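You operate a simulated robot arm through the tools that you are given. There is no shell and no other tool.

The job below is to be done with a simulated robot arm. You get a single attempt, and the scene is never put back.

Task
Square up the pile of magazines and close the blue strap round it.
Fine: push the middle and the top magazine flush with the bottom one, then press down the loop end and the hook end over it.

The check looks at the end state, three seconds after you hand in, the way a careful person would. Anything else that was tipped, shoved, dropped, spilled or broken makes it a failure.

Robot
A 7-joint arm with a fingered hand, fixed in place. Base frame: the origin is at the foot of the arm, x ahead of it, y to its left, z up; the work surface is at about z = 750. Lengths are in mm, angles in degrees, forces in N, time in s.
With the tool pointing down near the work surface it reaches from about 200 to 820 mm from the base axis. Its first joint turns from -69.0 to 172.0 degrees. Payload 3.4 kg.
The TCP is the grasp point between the finger pads, 39 mm short of the fingertips. In the tool frame z runs along the fingers and y along their closing line. Largest opening 180 mm; the body of the gripper starts 111 mm behind the TCP. The gripper is a hand of 3 fingers: y runs from the thumb to the fingers, the wrist lies at [0, 0, -262] in the tool frame.
Orientation is that of the tool frame in the base frame, as a unit quaternion [w, x, y, z]. With the fingers straight down and closing along the base's y, the tool's x points along the base's -x, its y along +y and its z along -z.

Tools
- The arm moves only by the tool arm_command. Its argument "commands" is a list of rows, each an object of numbers (a shift or turn left out is 0): "dx", "dy", "dz": the shift along the tool's x, y, z in units of 20 mm (1.0 is 20 mm); "wx", "wy", "wz": the turn, a rotation vector about the tool's x, y, z in units of 6 degrees (1.0 is 6 degrees). In form: [{"dx": .., "dy": .., "dz": .., "wx": .., "wy": .., "wz": ..}, ...]. A call has 1 to 20 rows; each row shifts and turns the commanded pose from where the row before left it, along the tool's axes as they then stand. A call with a number of a shift or a turn outside -1 to 1 is refused whole. Each row takes 0.2 s and may step no farther than 50 mm and 8.6 degrees from the row before; otherwise, the whole call is refused. A pose out of reach is approached as far as the arm can. The call stops where the force on the tool passes 90 N (or 10 N more than at its start, if that is more) or the arm is blocked; 0.2 s more then pass. In this call time passes only in rows, and 0.2 s behind the last. The reply holds the time, the measured pose of the TCP, the force on the tool along the base axes, the opening and the grip force, in the units named above and with some noise, with the torque about the TCP (base axes, N m) and any sound that the robot's microphone picked up.
- Cameras (640 x 400 px; columns grow to the right, rows downward): "scene" is fixed at [220.1, 647.7, 1305.4]; the picture's right is [-0.96, -0.27, 0.00], its down [-0.07, 0.25, -0.96] and it looks along [0.26, -0.93, -0.26] (base axes); focal length 310 px, centre (320, 200). "wrist" rides on the gripper at [63, -36, -128] in the tool frame; the picture's right is [0.50, 0.87, 0.00], its down [-0.75, 0.44, -0.49] and it looks along [-0.43, 0.25, 0.87] (tool axes); focal length 226 px, centre (320, 200). There is no depth. A picture from a camera that has moved, and an enlarged one, comes with that camera's place and axes in the base frame and with its lens.
- camera(camera): a new picture of that camera. No time passes.
- slide_trunk(by): slides the trunk up (or, below 0, down) by that many mm; the arm rides with it, the base frame stays. It gives what a move gives, with no picture.
- set_fingers(finger1, finger2, thumb_bend): sets how far each is bent, from 0 (flat) to 1 (curled in); at 0.3 the hand is open as for a grip, at 0.7 the pads meet at the TCP. One left out holds its place. A second passes; each finger stops where it meets its share of the squeeze, and holds until it gets a number again. It is the only way to open and close the hand. It gives what a move gives, with no picture; readings hold the bend of each and the force on the fingers (four entries, about 0 where the hand has none), thumb and palm.
- enlarge(camera, box): a new picture of the part [left, top, right, bottom] of that camera's present view, enlarged. No time passes.
- finish_job(): hands the job in; it is judged then, once.

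Nothing tells you positions but the pictures and the camera data. Unless the task says otherwise, let go and move clear before handing in.

The tools are called after "Request:" as name(argument=value, ...) on one line, values as JSON. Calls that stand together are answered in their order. arm_command: Moves the arm, as the interface text tells. Its arguments: {"type":"object","properties":{"commands":{"type":"array","items":{"type":"object","properties":{"dx":{"type":"number"},"dy":{"type":"number"},"dz":{"type":"number"},"wx":{"type":"number"},"wy":{"type":"number"},"wz":{"type":"number"}}}}},"required":["commands"]} The other tools are called the same way: slide_trunk (by) slides the trunk up or down; set_fingers (finger1, finger2, thumb_bend) moves the fingers one by one; camera (camera) takes a picture; enlarge (camera, box) takes an enlarged picture of a part of a camera's view; finish_job () hands the job in.

At the start:

```text
time_s: 0.0
position: [454.1, -273.7, 1072.3]
ee_rot: [0.0, -0.001, 1.0, 0.001]
wrist_force: [0.3, 0.2, -0.2]
wrist_torque: [-0.01, 0.03, -0.01]
finger_gap: 179.9
grip_force: 0.0
shape: jaw
bend: [0.3, 0.3, 0.3]
finger forces: [0.1, 0.1, 0.0, 0.0, 0.1, 0.0]
trunk travel left (down, up): [-150.0, 392.0]
```

scene: 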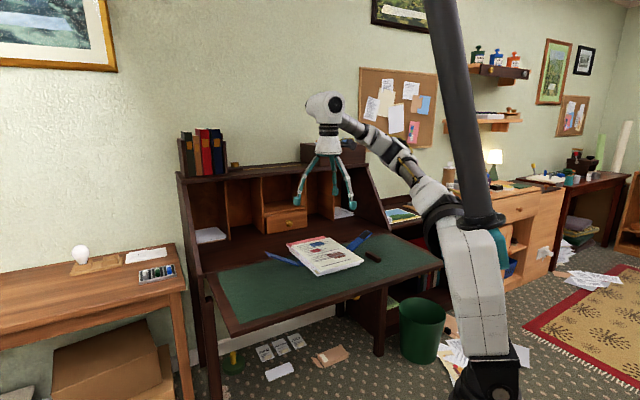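
wrist: 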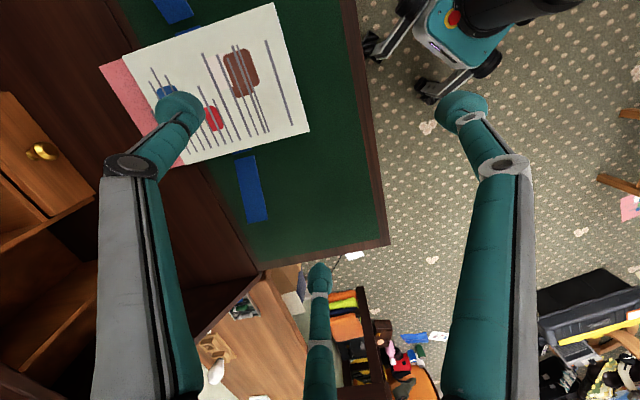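

I see a desk with a green mat, a pile of magazines on a blue strap, and the hand hovering above. I'll look closer before moving.

Request:
enlarge(camera="scene", box=[240, 210, 400, 310])

Request:
enlarge(camera="wrist", box=[80, 0, 400, 200])

Request:
enlarge(camera="scene", box=[270, 225, 390, 300])

```text
4.00 times, centred on (320, 260) of scene
camera zoom: at [220.1, 647.7, 1305.4], right [-0.96, -0.27, 0.0], down [-0.07, 0.25, -0.96], along [0.26, -0.93, -0.26], focal length 1240 px, centre (320, -40)
```

zoom: 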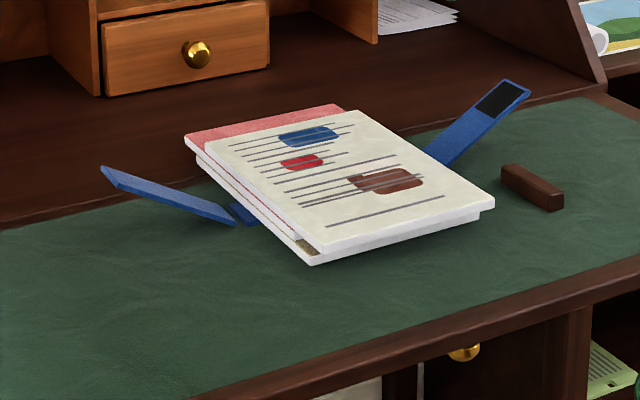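

```text
2.00 times, centred on (240, 100) of wrist
camera zoom: at [391.8, -309.5, 1200.1], right [-0.5, 0.87, 0.0], down [0.75, 0.44, 0.49], along [0.43, 0.25, -0.87], focal length 452 px, centre (480, 400)
```

zoom: 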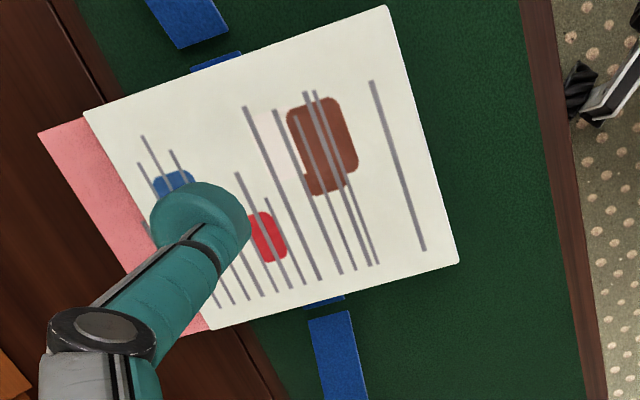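

```text
5.33 times, centred on (330, 262) of scene
camera zoom: at [220.1, 647.7, 1305.4], right [-0.96, -0.27, 0.0], down [-0.07, 0.25, -0.96], along [0.26, -0.93, -0.26], focal length 1653 px, centre (267, -133)
```

zoom: 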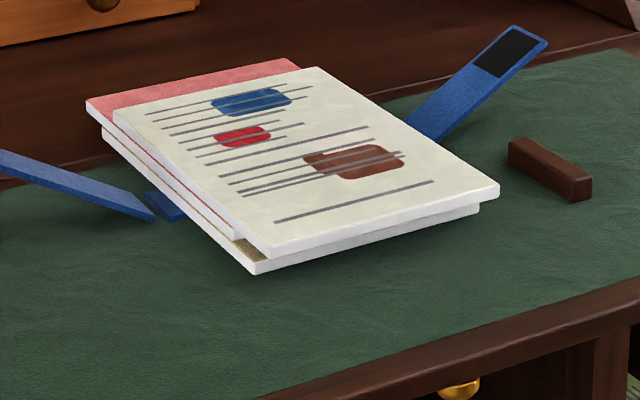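

The pile lies at about 45° to the base, with its long side running away from the arm near (506, -436). The loop flap is on the +x+y side, and the hook flap with the black patch is on the -x-y side. I'll line the hand up with the pile and look closer.

Request:
arm_command(commands=[{"wz": 0.9375}, {"wz": 0.9375}, {"wz": 0.9375}, {"wz": 0.9375}, {"wz": 0.9375}, {"wz": 0.9375}, {"wz": 0.9375}, {"wz": 0.9375}])

```text
time_s: 1.8
position: [463.2, -276.6, 1075.7]
ee_rot: [0.0, 0.38, 0.925, -0.002]
wrist_force: [0.2, -0.3, -0.6]
wrist_torque: [-0.06, 0.02, 0.02]
finger_gap: 179.9
grip_force: 0.1
shape: jaw
bend: [0.3, 0.3, 0.3]
finger forces: [0.0, 0.0, 0.0, 0.1, 0.1, 0.0]
out of reach, approached as far as the arm can: row 8
trunk travel left (down, up): [-150.0, 392.0]
```

The hand is now aligned with the pile. Next I'll move to a viewing position over the near part of it.

Request:
arm_command(commands=[{"dx": -0.5, "dy": -1}, {"dx": -0.5, "dy": -1}, {"dx": -0.5, "dy": -1}, {"dx": -0.5, "dy": -1, "dz": 0.6}, {"dx": -0.5, "dy": -1, "dz": 0.6}, {"dy": -1, "dz": 0.6}, {"dy": -0.5, "dz": 0.6}, {"dz": 0.6}, {"dz": 0.6}])

Request:
camera(camera="wrist")

Request:
camera(camera="scene")

```text
time_s: 3.8
position: [421.9, -391.5, 992.4]
ee_rot: [0.003, 0.382, 0.924, 0.0]
wrist_force: [0.2, -0.1, -0.3]
wrist_torque: [0.02, 0.02, 0.01]
finger_gap: 179.9
grip_force: 0.2
shape: jaw
bend: [0.3, 0.3, 0.3]
finger forces: [0.0, 0.0, 0.0, 0.0, 0.1, 0.0]
out of reach, approached as far as the arm can: row 5, 6, 7
trunk travel left (down, up): [-150.0, 392.0]
```

```text
taken
camera wrist: at [351.8, -371.6, 1119.5], right [0.26, 0.97, 0.0], down [0.84, -0.22, 0.49], along [0.48, -0.13, -0.87], focal length 226 px, centre (320, 200)
```

wrist: 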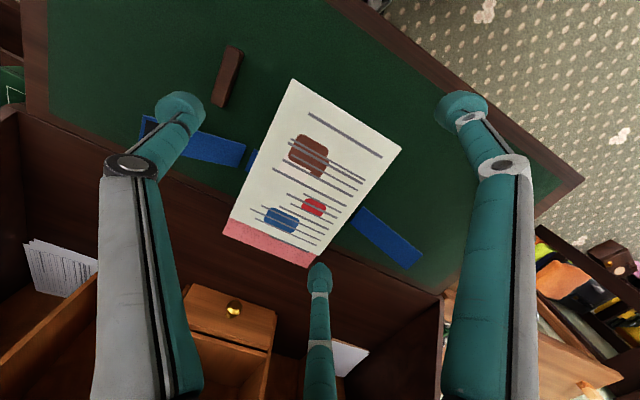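

```text
taken
```

scene: 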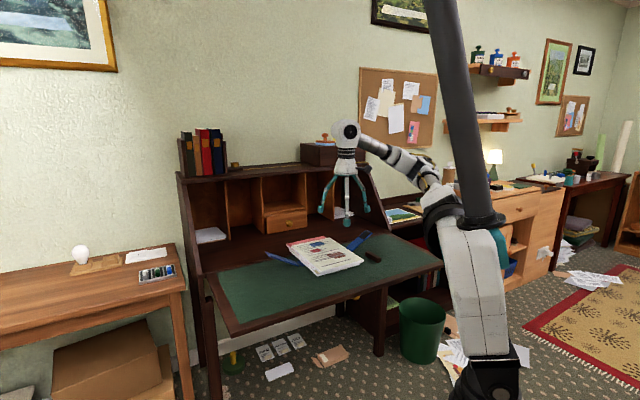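

The pile is clear in this view, so I'll enlarge it.

Request:
enlarge(camera="wrist", box=[210, 70, 434, 210])

Request:
enlarge(camera="wrist", box=[200, 170, 360, 270])

Request:
enlarge(camera="wrist", box=[270, 70, 430, 170])

Request:
enlarge(camera="wrist", box=[120, 70, 280, 170])

Request:
enlarge(camera="wrist", box=[320, 180, 480, 280])

```text
2.86 times, centred on (322, 140) of wrist
camera zoom: at [351.8, -371.6, 1119.5], right [0.26, 0.97, 0.0], down [0.84, -0.22, 0.49], along [0.48, -0.13, -0.87], focal length 646 px, centre (314, 371)
```

zoom: 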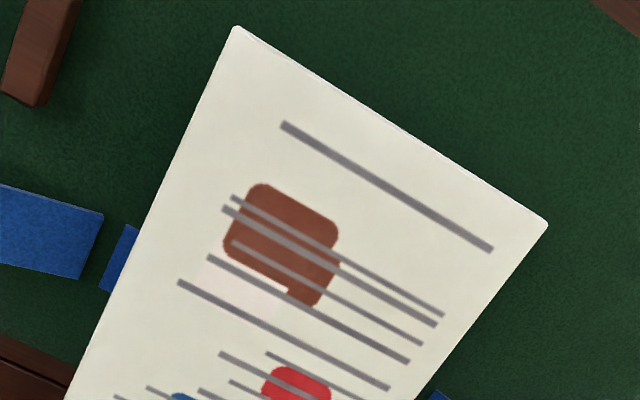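

```text
4.00 times, centred on (280, 220) of wrist
camera zoom: at [351.8, -371.6, 1119.5], right [0.26, 0.97, 0.0], down [0.84, -0.22, 0.49], along [0.48, -0.13, -0.87], focal length 904 px, centre (480, 120)
```

zoom: 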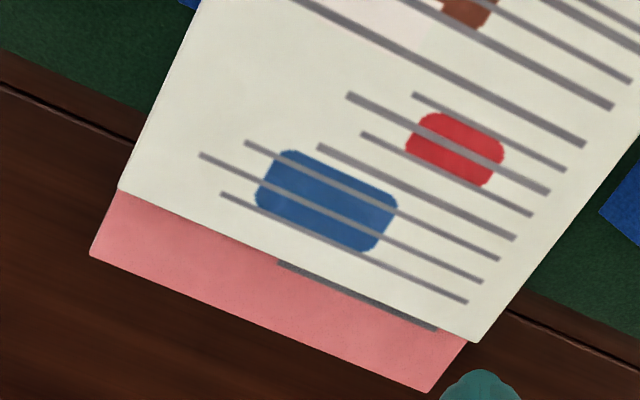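

```text
4.00 times, centred on (350, 120) of wrist
camera zoom: at [351.8, -371.6, 1119.5], right [0.26, 0.97, 0.0], down [0.84, -0.22, 0.49], along [0.48, -0.13, -0.87], focal length 904 px, centre (200, 520)
```

zoom: 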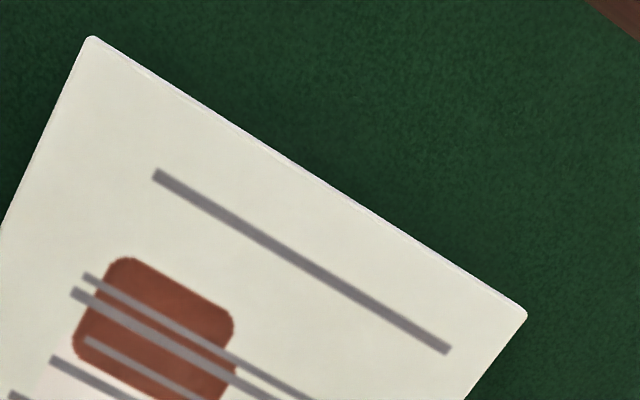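

```text
4.00 times, centred on (200, 120) of wrist
camera zoom: at [351.8, -371.6, 1119.5], right [0.26, 0.97, 0.0], down [0.84, -0.22, 0.49], along [0.48, -0.13, -0.87], focal length 904 px, centre (800, 520)
```

zoom: 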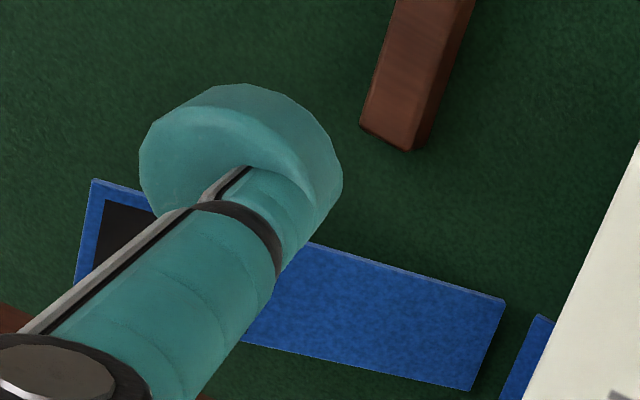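

```text
4.00 times, centred on (400, 230) of wrist
camera zoom: at [351.8, -371.6, 1119.5], right [0.26, 0.97, 0.0], down [0.84, -0.22, 0.49], along [0.48, -0.13, -0.87], focal length 904 px, centre (0, 80)
```

zoom: 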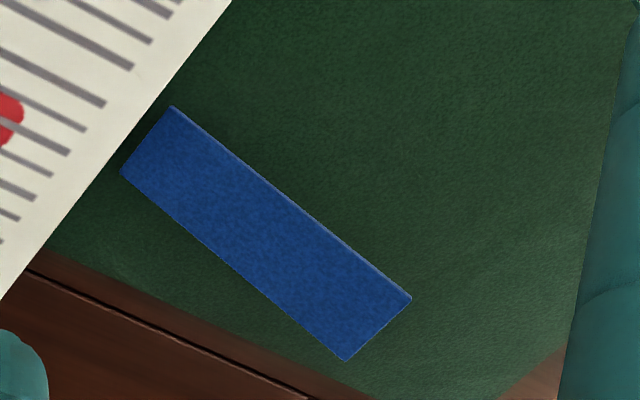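

Rough numbers so far: the top magazine sits about 13 mm too near the arm and the middle one about 37 mm too far away, both along the pile's long axis. I'll zoom in on the flaps and edges from the scene camera.

Request:
enlarge(camera="scene", box=[256, 238, 320, 278])

Request:
enlarge(camera="scene", box=[330, 225, 394, 265])

Request:
enlarge(camera="scene", box=[300, 245, 364, 285])

```text
10.00 times, centred on (288, 258) of scene
camera zoom: at [220.1, 647.7, 1305.4], right [-0.96, -0.27, 0.0], down [-0.07, 0.25, -0.96], along [0.26, -0.93, -0.26], focal length 3099 px, centre (640, -380)
```

zoom: 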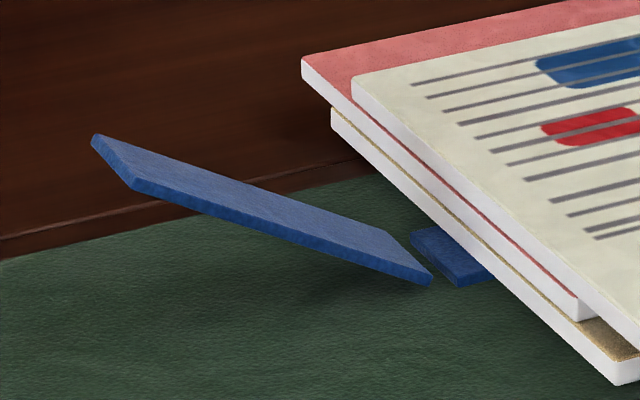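

```text
10.00 times, centred on (362, 245) of scene
camera zoom: at [220.1, 647.7, 1305.4], right [-0.96, -0.27, 0.0], down [-0.07, 0.25, -0.96], along [0.26, -0.93, -0.26], focal length 3099 px, centre (-100, -250)
```

zoom: 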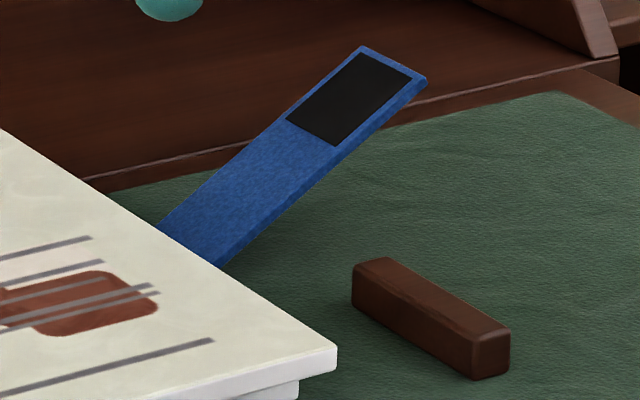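

```text
10.00 times, centred on (332, 265) of scene
camera zoom: at [220.1, 647.7, 1305.4], right [-0.96, -0.27, 0.0], down [-0.07, 0.25, -0.96], along [0.26, -0.93, -0.26], focal length 3099 px, centre (200, -450)
```

zoom: 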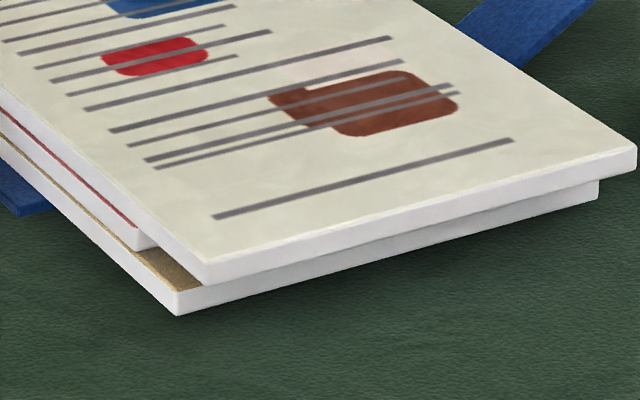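

The measured layout is consistent between cameras. In pile axes, r points away from the arm and s runs along the strap. The strap flaps hinge near s=162 and s=-65 and rise to about z=825. Before touching anything I'll check how the fingers move.

Request:
set_fingers(finger1=0.7, finger2=0.7, thumb_bend=0.7)

Request:
camera(camera="wrist")

Request:
enlarge(camera="scene", box=[280, 110, 440, 210])

```text
time_s: 4.8
position: [422.1, -391.0, 991.7]
ee_rot: [0.001, 0.382, 0.924, -0.002]
wrist_force: [-0.4, 0.6, -0.3]
wrist_torque: [-0.02, 0.04, 0.0]
finger_gap: 0.0
grip_force: 0.0
shape: fingers
bend: [0.7, 0.7, 0.7]
finger forces: [0.0, 0.0, 0.0, 0.0, 0.1, 0.1]
trunk travel left (down, up): [-150.0, 392.0]
```

```text
taken
camera wrist: at [351.8, -371.3, 1119.7], right [0.26, 0.97, 0.0], down [0.84, -0.22, 0.49], along [0.48, -0.13, -0.87], focal length 226 px, centre (320, 200)
```

wrist: 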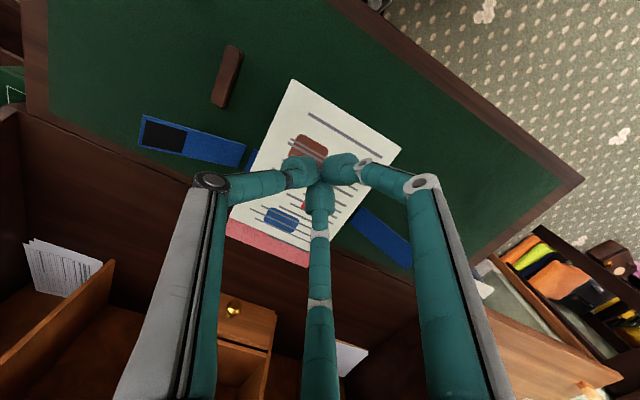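

```text
4.00 times, centred on (360, 160) of scene
camera zoom: at [220.1, 647.7, 1305.4], right [-0.96, -0.27, 0.0], down [-0.07, 0.25, -0.96], along [0.26, -0.93, -0.26], focal length 1240 px, centre (160, 360)
```

zoom: 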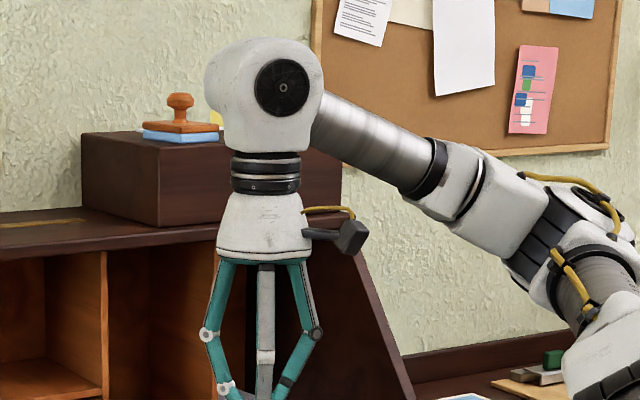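

Request:
enlarge(camera="scene", box=[300, 150, 396, 210])

Request:
set_fingers(finger1=1, finger2=1, thumb_bend=0)

Request:
camera(camera="wrist")

Request:
enlarge(camera="scene", box=[300, 150, 396, 210])

```text
6.67 times, centred on (348, 180) of scene
camera zoom: at [220.1, 647.7, 1305.4], right [-0.96, -0.27, 0.0], down [-0.07, 0.25, -0.96], along [0.26, -0.93, -0.26], focal length 2066 px, centre (133, 333)
```

zoom: 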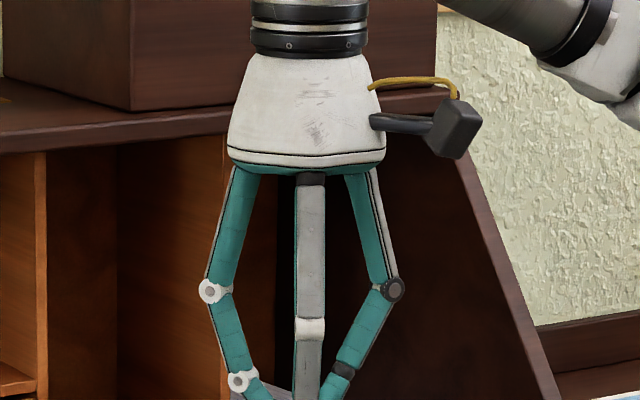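

```text
time_s: 5.8
position: [421.6, -391.5, 993.7]
ee_rot: [0.001, 0.382, 0.924, -0.001]
wrist_force: [0.3, -0.4, -0.3]
wrist_torque: [0.03, 0.02, -0.01]
finger_gap: 116.6
grip_force: 0.0
shape: fingers
bend: [0.74, 0.74, 0.0]
finger forces: [0.2, 0.0, 0.1, 0.0, 0.0, 0.0]
trunk travel left (down, up): [-150.0, 392.0]
```

```text
taken
camera wrist: at [351.8, -371.3, 1119.7], right [0.26, 0.97, 0.0], down [0.84, -0.22, 0.49], along [0.48, -0.13, -0.87], focal length 226 px, centre (320, 200)
```

wrist: 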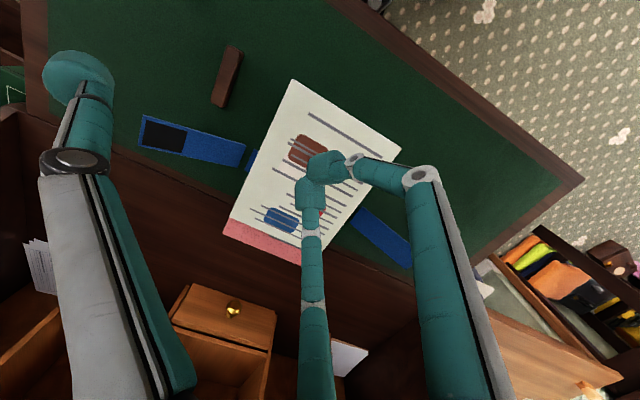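

```text
6.67 times, centred on (348, 180) of scene
camera zoom: at [220.1, 647.7, 1305.4], right [-0.96, -0.27, 0.0], down [-0.07, 0.25, -0.96], along [0.26, -0.93, -0.26], focal length 2066 px, centre (133, 333)
```

zoom: 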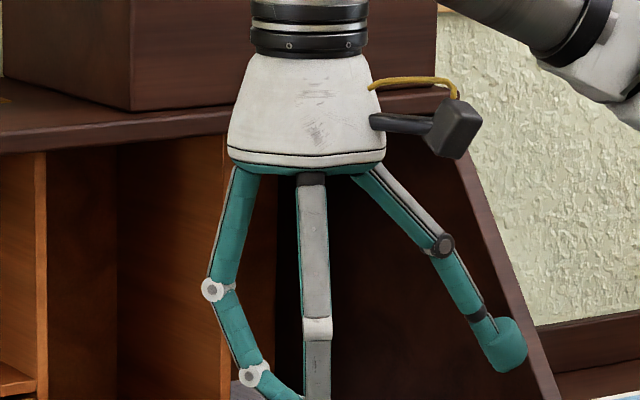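

The fingers curl towards the TCP, and at bend 0 they splay wide and sit higher. My plan is to turn the hand so the thumb points away from the arm, hook the thumb over the far edge and pull the middle magazine back, then push the top one forward with the two fingers.

Request:
set_fingers(finger1=0, finger2=0, thumb_bend=0.3)

Request:
arm_command(commands=[{"wz": -1}, {"wz": -1}, {"wz": -1}, {"wz": -1}, {"wz": -1}, {"wz": -1}, {"wz": -1}, {"wz": -1}, {"wz": -1}, {"wz": -1}, {"wz": -1}, {"wz": -1}, {"wz": -1}, {"wz": -1}, {"wz": -1}])

Request:
camera(camera="wrist")

Request:
camera(camera="scene")

```text
time_s: 6.8
position: [422.0, -390.7, 992.4]
ee_rot: [0.002, 0.382, 0.924, 0.0]
wrist_force: [-0.3, 0.3, -0.3]
wrist_torque: [0.0, -0.02, 0.02]
finger_gap: 190.3
grip_force: 0.0
shape: fingers
bend: [0.0, 0.0, 0.3]
finger forces: [0.0, 0.1, 0.0, 0.1, 0.1, 0.0]
trunk travel left (down, up): [-150.0, 392.0]
```

```text
time_s: 10.0
position: [422.5, -391.1, 992.0]
ee_rot: [0.0, -0.385, 0.923, -0.001]
wrist_force: [0.5, -0.4, -0.1]
wrist_torque: [0.01, 0.04, -0.02]
finger_gap: 189.9
grip_force: 0.0
shape: fingers
bend: [0.0, 0.0, 0.3]
finger forces: [0.0, 0.1, 0.0, 0.0, 0.0, 0.0]
trunk travel left (down, up): [-150.0, 392.0]
```

```text
taken
camera wrist: at [403.1, -460.0, 1120.6], right [-0.97, 0.26, 0.0], down [0.22, 0.84, 0.49], along [0.13, 0.47, -0.87], focal length 226 px, centre (320, 200)
```

wrist: 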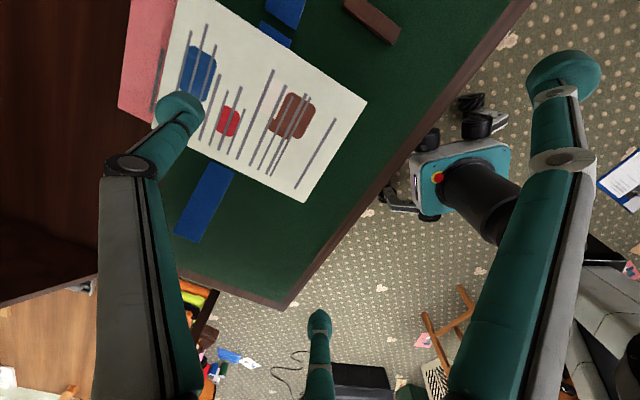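

```text
taken
```

scene: 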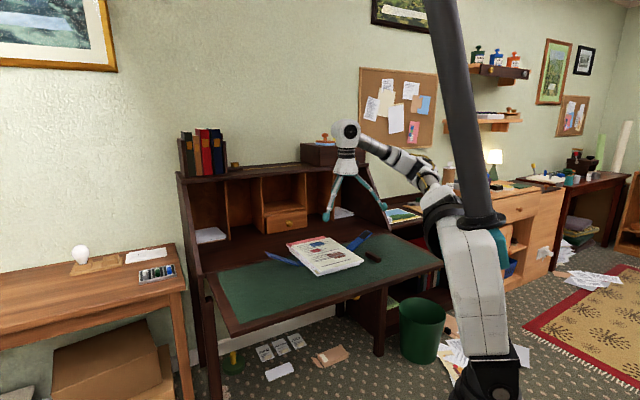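

Request:
enlarge(camera="scene", box=[308, 168, 404, 228])

Request:
enlarge(camera="wrist", box=[100, 0, 420, 200])

```text
6.67 times, centred on (356, 198) of scene
camera zoom: at [220.1, 647.7, 1305.4], right [-0.96, -0.27, 0.0], down [-0.07, 0.25, -0.96], along [0.26, -0.93, -0.26], focal length 2066 px, centre (80, 213)
```

zoom: 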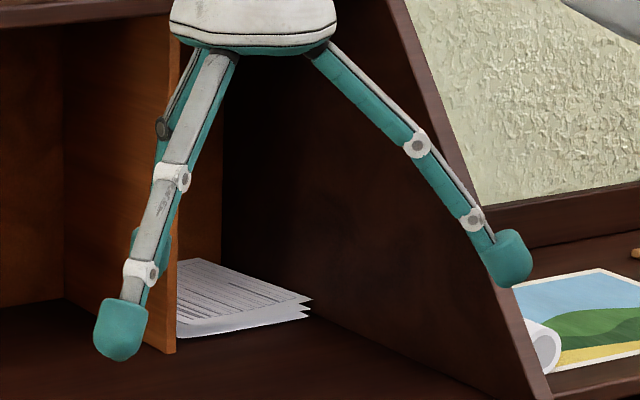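

```text
2.00 times, centred on (260, 100) of wrist
camera zoom: at [403.1, -460.0, 1120.6], right [-0.97, 0.26, 0.0], down [0.22, 0.84, 0.49], along [0.13, 0.47, -0.87], focal length 452 px, centre (440, 400)
```

zoom: 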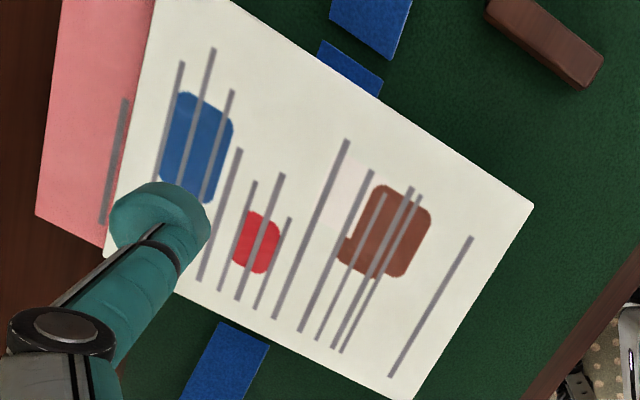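

The thumb now points away from the arm. I'll move it out over the far edge of the pile, keeping it well above everything.

Request:
arm_command(commands=[{"dy": -1, "dx": -0.15}, {"dy": -1, "dx": -0.15}, {"dy": -1, "dx": -0.15}, {"dy": -1, "dx": -0.15, "dz": 0.5}, {"dy": -1, "dx": -0.15, "dz": 0.7}, {"dy": -1, "dx": -0.15, "dz": 0.7}, {"dy": -1, "dx": -0.15, "dz": 0.7}, {"dy": -1, "dx": -0.15, "dz": 0.7}, {"dy": -1, "dx": -0.15, "dz": 0.7}, {"dz": 0.7}, {"dz": 0.7}])

Request:
camera(camera="wrist")

Request:
enlarge(camera="scene", box=[230, 180, 390, 280])

```text
time_s: 12.4
position: [568.8, -498.4, 885.2]
ee_rot: [0.0, -0.384, 0.923, -0.002]
wrist_force: [0.7, 0.4, 0.2]
wrist_torque: [0.03, 0.0, -0.03]
finger_gap: 190.0
grip_force: 0.1
shape: fingers
bend: [0.0, 0.0, 0.3]
finger forces: [0.0, 0.0, 0.0, 0.0, 0.0, 0.0]
trunk travel left (down, up): [-150.0, 392.0]
```

```text
taken
camera wrist: at [550.2, -568.9, 1012.7], right [-0.97, 0.26, 0.0], down [0.22, 0.84, 0.49], along [0.13, 0.47, -0.87], focal length 226 px, centre (320, 200)
```

wrist: 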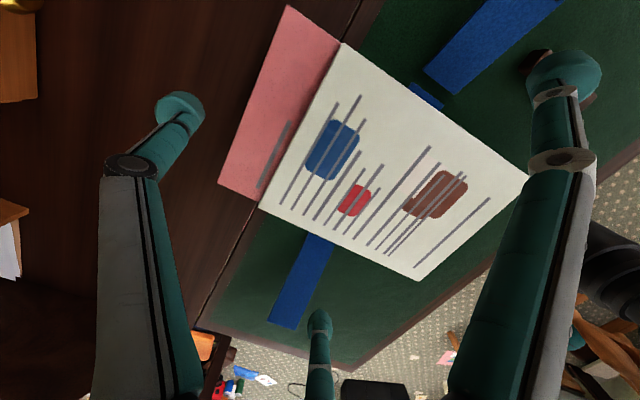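

```text
4.00 times, centred on (310, 230) of scene
camera zoom: at [220.1, 647.7, 1305.4], right [-0.96, -0.27, 0.0], down [-0.07, 0.25, -0.96], along [0.26, -0.93, -0.26], focal length 1240 px, centre (360, 80)
```

zoom: 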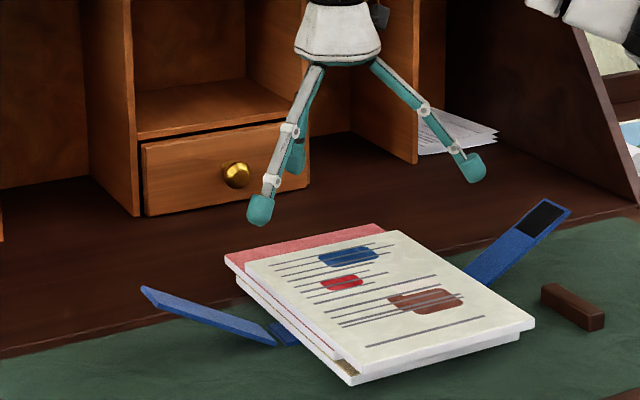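

Request:
enlarge(camera="wrist", box=[200, 0, 360, 100])

Request:
enlarge(camera="wrist", box=[200, 130, 360, 230])

Request:
enlarge(camera="wrist", box=[380, 130, 540, 230])

Request:
enlarge(camera="wrist", box=[340, 190, 500, 290])

Request:
enlarge(camera="scene", box=[268, 180, 348, 230])

```text
4.00 times, centred on (280, 50) of wrist
camera zoom: at [550.2, -568.9, 1012.7], right [-0.97, 0.26, 0.0], down [0.22, 0.84, 0.49], along [0.13, 0.47, -0.87], focal length 904 px, centre (480, 800)
```

zoom: 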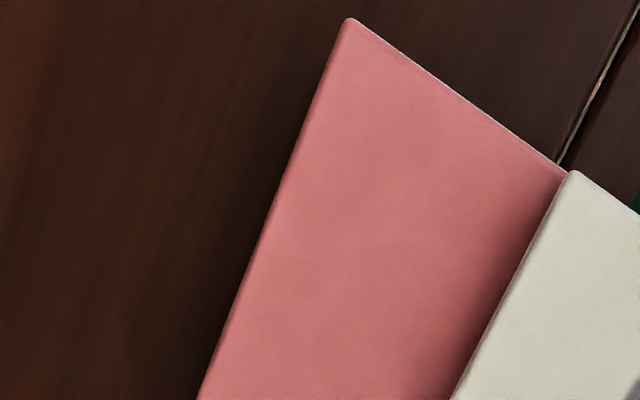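

```text
4.00 times, centred on (280, 180) of wrist
camera zoom: at [550.2, -568.9, 1012.7], right [-0.97, 0.26, 0.0], down [0.22, 0.84, 0.49], along [0.13, 0.47, -0.87], focal length 904 px, centre (480, 280)
```

zoom: 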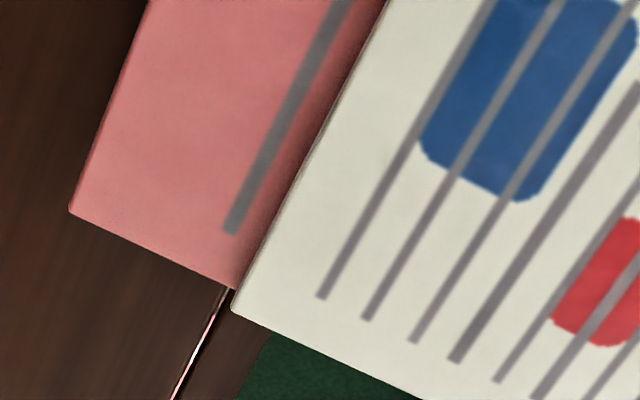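

```text
4.00 times, centred on (460, 180) of wrist
camera zoom: at [550.2, -568.9, 1012.7], right [-0.97, 0.26, 0.0], down [0.22, 0.84, 0.49], along [0.13, 0.47, -0.87], focal length 904 px, centre (-240, 280)
```

zoom: 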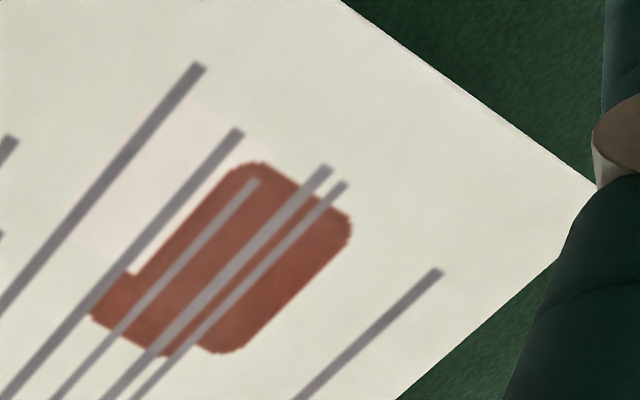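

```text
4.00 times, centred on (420, 240) of wrist
camera zoom: at [550.2, -568.9, 1012.7], right [-0.97, 0.26, 0.0], down [0.22, 0.84, 0.49], along [0.13, 0.47, -0.87], focal length 904 px, centre (-80, 40)
```

zoom: 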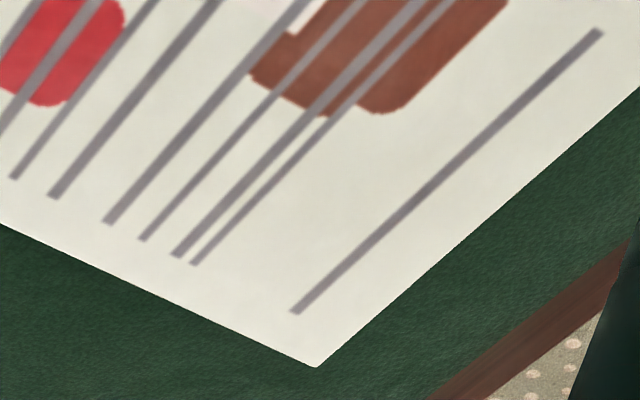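

```text
8.00 times, centred on (308, 205) of scene
camera zoom: at [220.1, 647.7, 1305.4], right [-0.96, -0.27, 0.0], down [-0.07, 0.25, -0.96], along [0.26, -0.93, -0.26], focal length 2480 px, centre (416, 160)
```

zoom: 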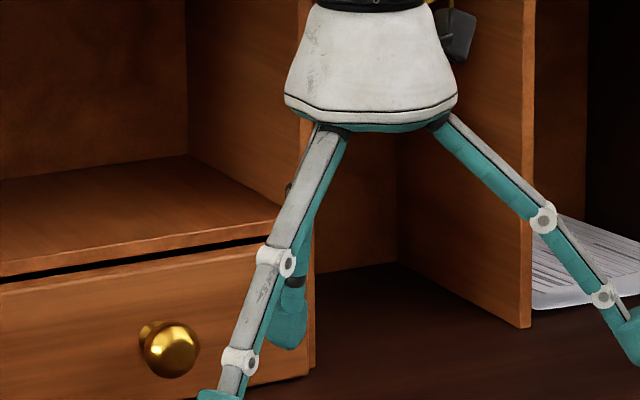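

The middle magazine's far edge is near r=837 and the bottom one's is near r=795. I'll move the thumb a little further out, lower it beyond the pink edge and check the clearance.

Request:
arm_command(commands=[{"dy": -0.7}, {"dy": -0.7}, {"dz": 0.9}, {"dz": 0.9}, {"dz": 0.9}])

Request:
camera(camera="wrist")

Request:
enlarge(camera="scene", box=[240, 200, 400, 300])

```text
time_s: 13.6
position: [589.6, -519.1, 831.8]
ee_rot: [0.001, -0.384, 0.923, -0.001]
wrist_force: [0.4, 0.0, 0.0]
wrist_torque: [0.0, -0.01, -0.03]
finger_gap: 190.1
grip_force: 0.1
shape: fingers
bend: [0.0, 0.0, 0.3]
finger forces: [0.0, 0.0, 0.0, 0.0, 0.0, 0.0]
trunk travel left (down, up): [-150.0, 392.0]
```

```text
taken
camera wrist: at [570.2, -588.0, 959.0], right [-0.97, 0.26, 0.0], down [0.22, 0.84, 0.49], along [0.13, 0.47, -0.87], focal length 226 px, centre (320, 200)
```

wrist: 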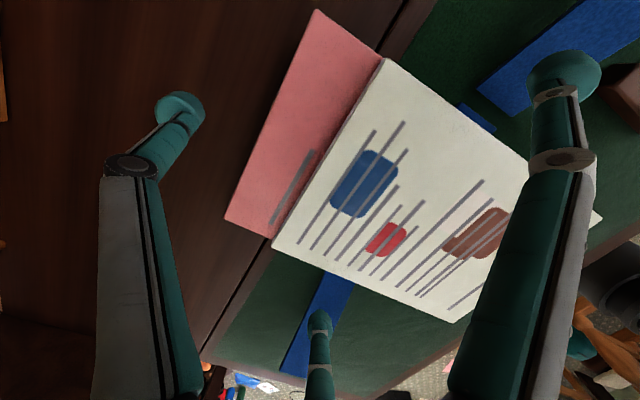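

```text
4.00 times, centred on (320, 250) of scene
camera zoom: at [220.1, 647.7, 1305.4], right [-0.96, -0.27, 0.0], down [-0.07, 0.25, -0.96], along [0.26, -0.93, -0.26], focal length 1240 px, centre (320, 0)
```

zoom: 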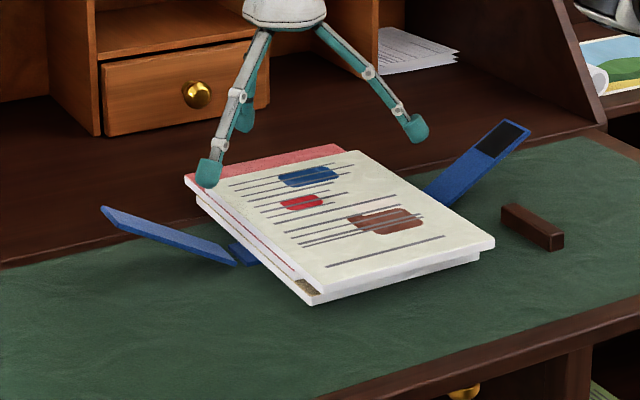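

Request:
arm_command(commands=[{"dz": 0.4}, {"dz": 0.4}, {"dz": 0.3}])

Request:
camera(camera="wrist")

Request:
enlarge(camera="scene", box=[264, 215, 344, 265])

```text
time_s: 14.4
position: [587.9, -519.8, 809.5]
ee_rot: [0.0, -0.383, 0.924, -0.002]
wrist_force: [-0.7, 0.5, 0.7]
wrist_torque: [-0.02, -0.01, 0.0]
finger_gap: 190.3
grip_force: 0.1
shape: fingers
bend: [0.0, 0.0, 0.3]
finger forces: [0.0, 0.0, 0.0, 0.0, 0.0, 0.0]
trunk travel left (down, up): [-150.0, 392.0]
```

```text
taken
camera wrist: at [569.9, -588.3, 937.1], right [-0.97, 0.26, 0.0], down [0.22, 0.84, 0.49], along [0.13, 0.47, -0.87], focal length 226 px, centre (320, 200)
```

wrist: 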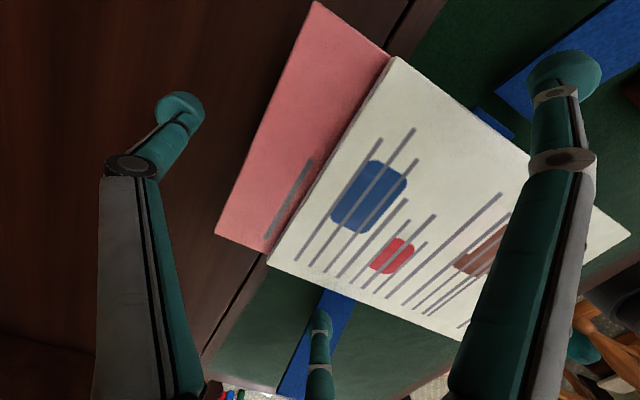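

```text
8.00 times, centred on (304, 240) of scene
camera zoom: at [220.1, 647.7, 1305.4], right [-0.96, -0.27, 0.0], down [-0.07, 0.25, -0.96], along [0.26, -0.93, -0.26], focal length 2480 px, centre (448, -120)
```

zoom: 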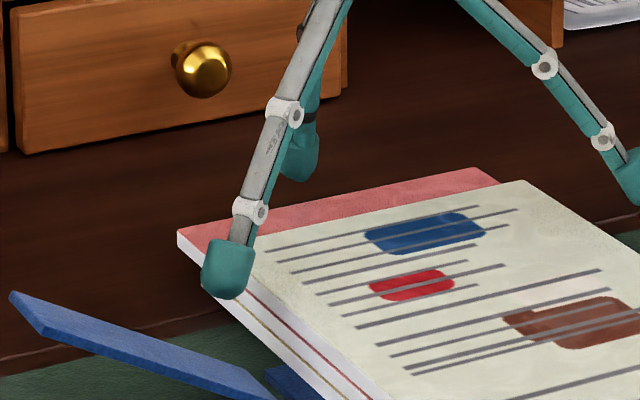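

Request:
arm_command(commands=[{"dz": 0.35}, {"dy": 0.5}, {"dy": 0.5}])

Request:
enlarge(camera="wrist", box=[100, 0, 420, 200])

Request:
enlarge(camera="scene", box=[264, 215, 344, 265])

```text
time_s: 15.2
position: [575.1, -504.9, 801.9]
ee_rot: [0.0, -0.383, 0.924, -0.002]
wrist_force: [0.1, 0.5, 0.0]
wrist_torque: [0.02, -0.03, -0.02]
finger_gap: 190.1
grip_force: 0.1
shape: fingers
bend: [0.0, 0.0, 0.3]
finger forces: [0.0, 0.0, 0.1, 0.1, 0.0, 0.0]
trunk travel left (down, up): [-150.0, 392.0]
```

```text
2.00 times, centred on (260, 100) of wrist
camera zoom: at [555.5, -574.0, 929.5], right [-0.97, 0.26, 0.0], down [0.22, 0.84, 0.49], along [0.13, 0.47, -0.87], focal length 452 px, centre (440, 400)
```

zoom: 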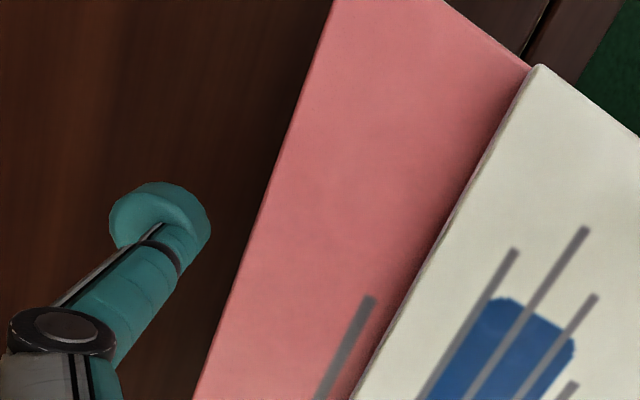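

```text
8.00 times, centred on (304, 240) of scene
camera zoom: at [220.1, 647.7, 1305.4], right [-0.96, -0.27, 0.0], down [-0.07, 0.25, -0.96], along [0.26, -0.93, -0.26], focal length 2480 px, centre (448, -120)
```

zoom: 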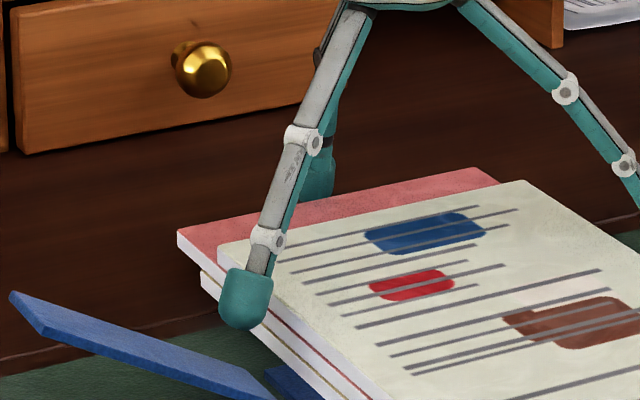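

The thumb is just short of the pink edge, level with it and centred. I'll pull towards the arm in small steps.

Request:
arm_command(commands=[{"dy": 0.3}, {"dy": 0.3}, {"dy": 0.3}, {"dy": 0.3}])

Request:
enlarge(camera="wrist", box=[100, 0, 420, 200])

Request:
camera(camera="wrist")

Request:
enlarge(camera="scene", box=[264, 215, 376, 285])

```text
time_s: 16.2
position: [558.3, -488.8, 802.3]
ee_rot: [-0.001, -0.384, 0.923, -0.002]
wrist_force: [0.4, -1.7, 0.2]
wrist_torque: [-0.03, 0.0, 0.0]
finger_gap: 191.3
grip_force: 0.3
shape: fingers
bend: [0.0, 0.0, 0.29]
finger forces: [0.0, 0.0, 0.0, 0.0, 1.4, 0.1]
trunk travel left (down, up): [-150.0, 392.0]
```

```text
2.00 times, centred on (260, 100) of wrist
camera zoom: at [538.6, -557.6, 930.3], right [-0.97, 0.26, 0.0], down [0.22, 0.84, 0.49], along [0.13, 0.47, -0.87], focal length 452 px, centre (440, 400)
```

zoom: 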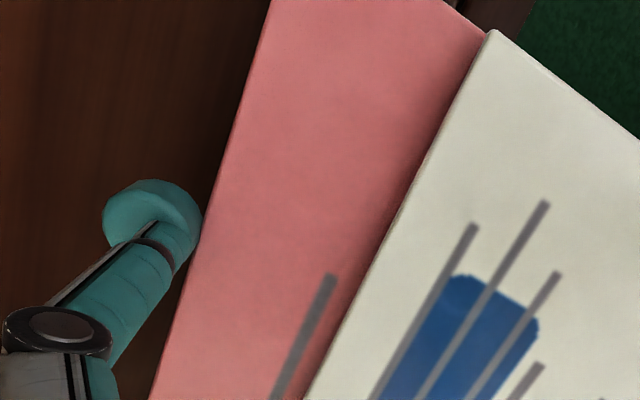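

```text
taken
camera wrist: at [538.6, -557.6, 930.3], right [-0.97, 0.26, 0.0], down [0.22, 0.84, 0.49], along [0.13, 0.47, -0.87], focal length 226 px, centre (320, 200)
```

wrist: 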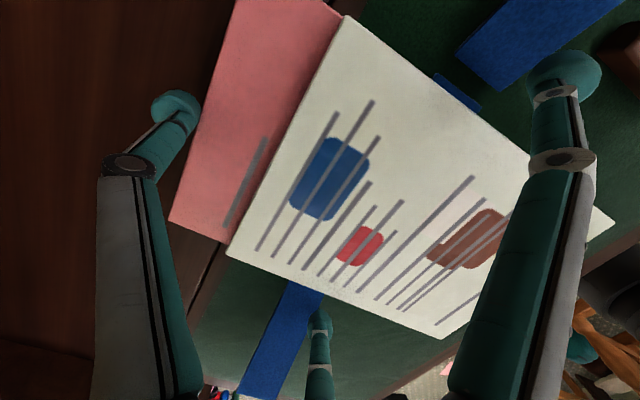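

```text
5.71 times, centred on (320, 250) of scene
camera zoom: at [220.1, 647.7, 1305.4], right [-0.96, -0.27, 0.0], down [-0.07, 0.25, -0.96], along [0.26, -0.93, -0.26], focal length 1771 px, centre (320, -86)
```

zoom: 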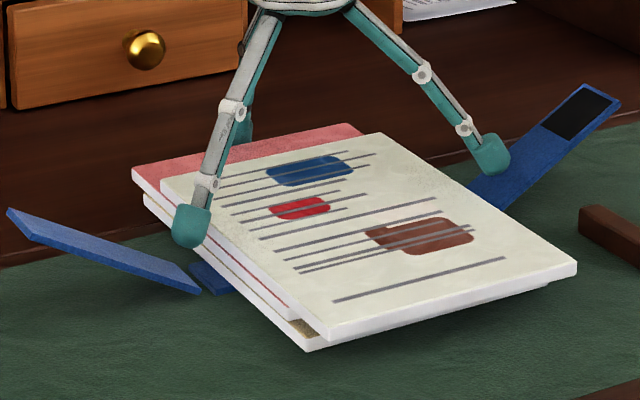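

The pink magazine has moved back about 10 mm without rotating, and the bottom one hasn't moved. I'll keep going and watch for rotation.

Request:
arm_command(commands=[{"dy": 0.25}, {"dy": 0.25}, {"dy": 0.25}, {"dy": 0.25}])

Request:
enlarge(camera="wrist", box=[100, 0, 420, 200])

Request:
enlarge(camera="scene", box=[264, 215, 376, 285])

```text
time_s: 17.2
position: [543.7, -473.9, 802.7]
ee_rot: [0.001, -0.383, 0.924, -0.001]
wrist_force: [1.3, -1.4, 0.0]
wrist_torque: [-0.05, -0.03, 0.01]
finger_gap: 191.6
grip_force: 0.7
shape: fingers
bend: [0.0, 0.0, 0.29]
finger forces: [0.1, 0.0, 0.0, 0.0, 1.6, 0.1]
trunk travel left (down, up): [-150.0, 392.0]
```

```text
2.00 times, centred on (260, 100) of wrist
camera zoom: at [524.8, -543.3, 930.1], right [-0.97, 0.26, 0.0], down [0.22, 0.84, 0.49], along [0.13, 0.47, -0.87], focal length 452 px, centre (440, 400)
```

zoom: 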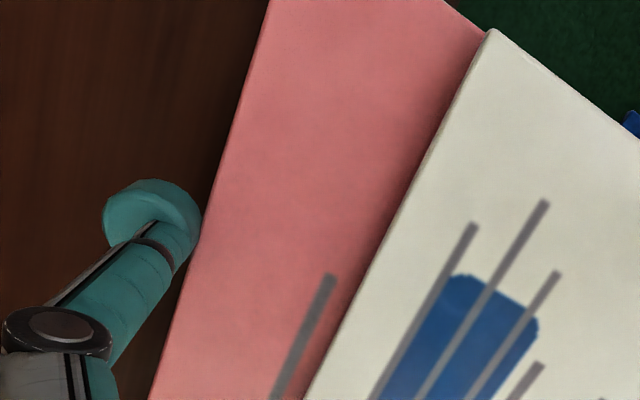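

```text
5.71 times, centred on (320, 250) of scene
camera zoom: at [220.1, 647.7, 1305.4], right [-0.96, -0.27, 0.0], down [-0.07, 0.25, -0.96], along [0.26, -0.93, -0.26], focal length 1771 px, centre (320, -86)
```

zoom: 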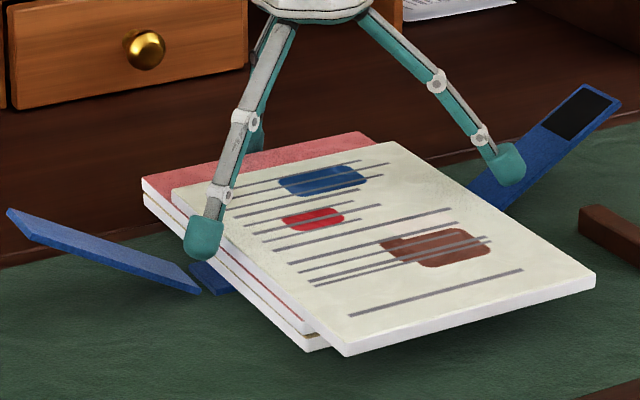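

Request:
arm_command(commands=[{"dy": 0.15}, {"dy": 0.15}])

Request:
enlarge(camera="scene", box=[278, 235, 318, 260])

Request:
enlarge(camera="scene", box=[300, 255, 340, 280])

```text
time_s: 17.8
position: [539.9, -469.7, 802.4]
ee_rot: [0.0, -0.384, 0.923, -0.002]
wrist_force: [1.6, -1.9, -0.5]
wrist_torque: [-0.07, -0.1, 0.0]
finger_gap: 192.0
grip_force: 0.8
shape: fingers
bend: [0.0, 0.0, 0.28]
finger forces: [0.1, 0.0, 0.0, 0.0, 2.0, 0.0]
trunk travel left (down, up): [-150.0, 392.0]
```

```text
16.00 times, centred on (298, 248) of scene
camera zoom: at [220.1, 647.7, 1305.4], right [-0.96, -0.27, 0.0], down [-0.07, 0.25, -0.96], along [0.26, -0.93, -0.26], focal length 4959 px, centre (672, -560)
```

zoom: 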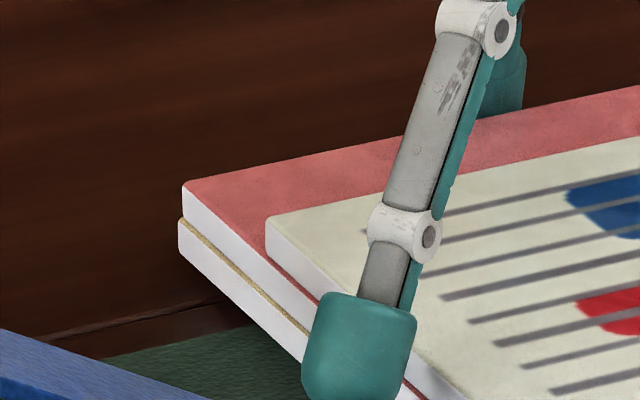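

```text
16.00 times, centred on (320, 268) of scene
camera zoom: at [220.1, 647.7, 1305.4], right [-0.96, -0.27, 0.0], down [-0.07, 0.25, -0.96], along [0.26, -0.93, -0.26], focal length 4959 px, centre (320, -880)
```

zoom: 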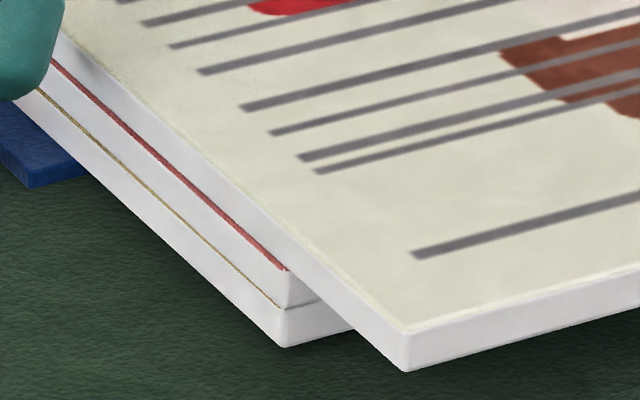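

The middle magazine is now flush with the bottom one to within about 1 mm at both visible corners. I'll back the thumb off and rise, then set up a two-finger push on the top magazine from the near side.

Request:
arm_command(commands=[{"dy": -0.4}, {"dy": -0.4}, {"dz": -1}, {"dz": -1}, {"dz": -1}, {"dz": -1}, {"dz": -1}])

Request:
set_fingers(finger1=0.4, finger2=0.4, thumb_bend=0)

Request:
enlarge(camera="scene", box=[264, 215, 376, 285])

Request:
camera(camera="wrist")

```text
time_s: 19.4
position: [549.9, -479.2, 902.1]
ee_rot: [0.0, -0.383, 0.924, -0.003]
wrist_force: [-1.4, -0.3, 0.0]
wrist_torque: [0.0, 0.0, 0.04]
finger_gap: 190.3
grip_force: 0.1
shape: fingers
bend: [0.0, 0.0, 0.3]
finger forces: [0.0, 0.0, 0.0, 0.1, 0.0, 0.0]
trunk travel left (down, up): [-150.0, 392.0]
```

```text
time_s: 20.4
position: [550.7, -480.9, 901.2]
ee_rot: [-0.001, -0.383, 0.924, -0.002]
wrist_force: [0.1, 0.1, -0.6]
wrist_torque: [-0.02, 0.01, 0.0]
finger_gap: 173.3
grip_force: 0.1
shape: fingers
bend: [0.4, 0.4, 0.0]
finger forces: [0.0, 0.1, 0.0, 0.1, 0.0, 0.0]
trunk travel left (down, up): [-150.0, 392.0]
```

```text
5.71 times, centred on (320, 250) of scene
camera zoom: at [220.1, 647.7, 1305.4], right [-0.96, -0.27, 0.0], down [-0.07, 0.25, -0.96], along [0.26, -0.93, -0.26], focal length 1771 px, centre (320, -86)
```

zoom: 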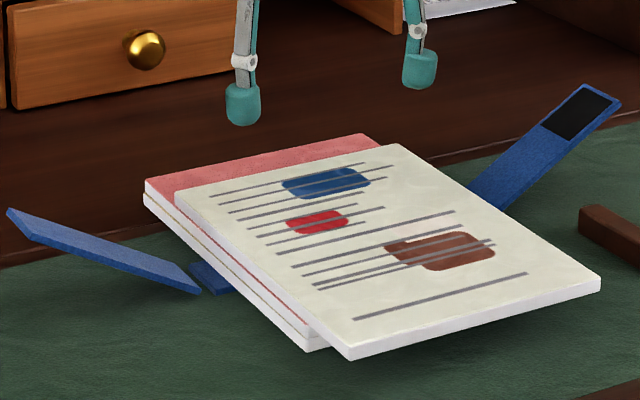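

```text
taken
camera wrist: at [531.7, -549.4, 1029.7], right [-0.97, 0.26, 0.0], down [0.22, 0.84, 0.49], along [0.13, 0.47, -0.87], focal length 226 px, centre (320, 200)
```

wrist: 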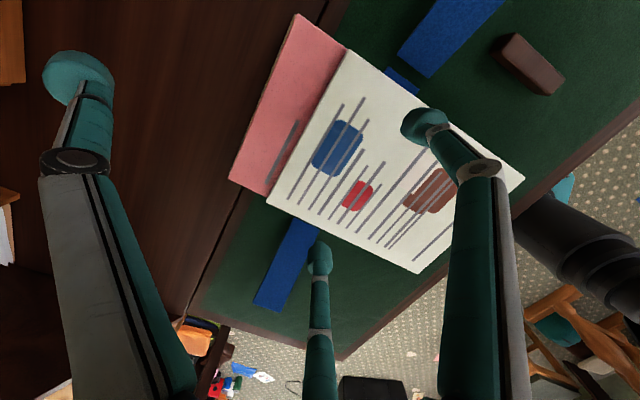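

Request:
arm_command(commands=[{"dy": 1}, {"dy": 1}, {"dy": 1}, {"dy": 1}, {"dy": 1}, {"dy": 1}, {"dy": 1}, {"dy": 1}, {"dy": 1}, {"dy": 1}, {"dy": 1}, {"dy": 1}, {"dz": 1}, {"dz": 1}, {"dz": 0.8}])

Request:
enlarge(camera="scene", box=[250, 200, 410, 300])

Request:
camera(camera="wrist")

```text
time_s: 23.6
position: [381.1, -312.1, 845.6]
ee_rot: [0.001, -0.383, 0.924, -0.002]
wrist_force: [0.8, 0.5, -0.2]
wrist_torque: [0.01, -0.02, -0.03]
finger_gap: 173.2
grip_force: 0.0
shape: fingers
bend: [0.4, 0.4, 0.0]
finger forces: [0.0, 0.0, 0.0, 0.0, 0.1, 0.1]
trunk travel left (down, up): [-150.0, 392.0]
```

```text
4.00 times, centred on (330, 250) of scene
camera zoom: at [220.1, 647.7, 1305.4], right [-0.96, -0.27, 0.0], down [-0.07, 0.25, -0.96], along [0.26, -0.93, -0.26], focal length 1240 px, centre (280, 0)
```

zoom: 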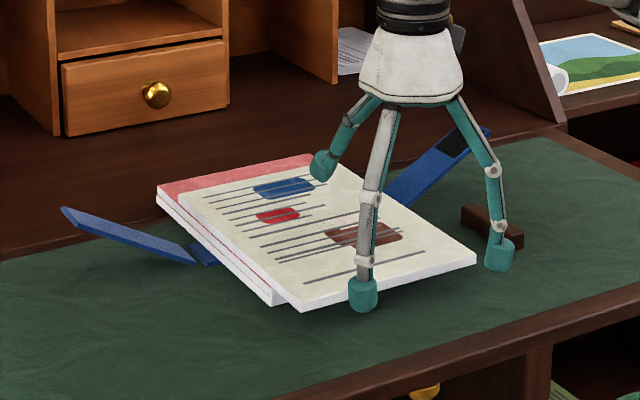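

```text
taken
camera wrist: at [361.4, -381.1, 972.7], right [-0.97, 0.26, 0.0], down [0.22, 0.84, 0.49], along [0.13, 0.47, -0.87], focal length 226 px, centre (320, 200)
```

wrist: 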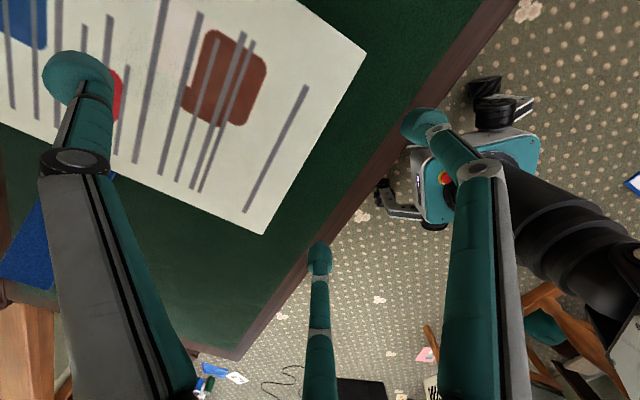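

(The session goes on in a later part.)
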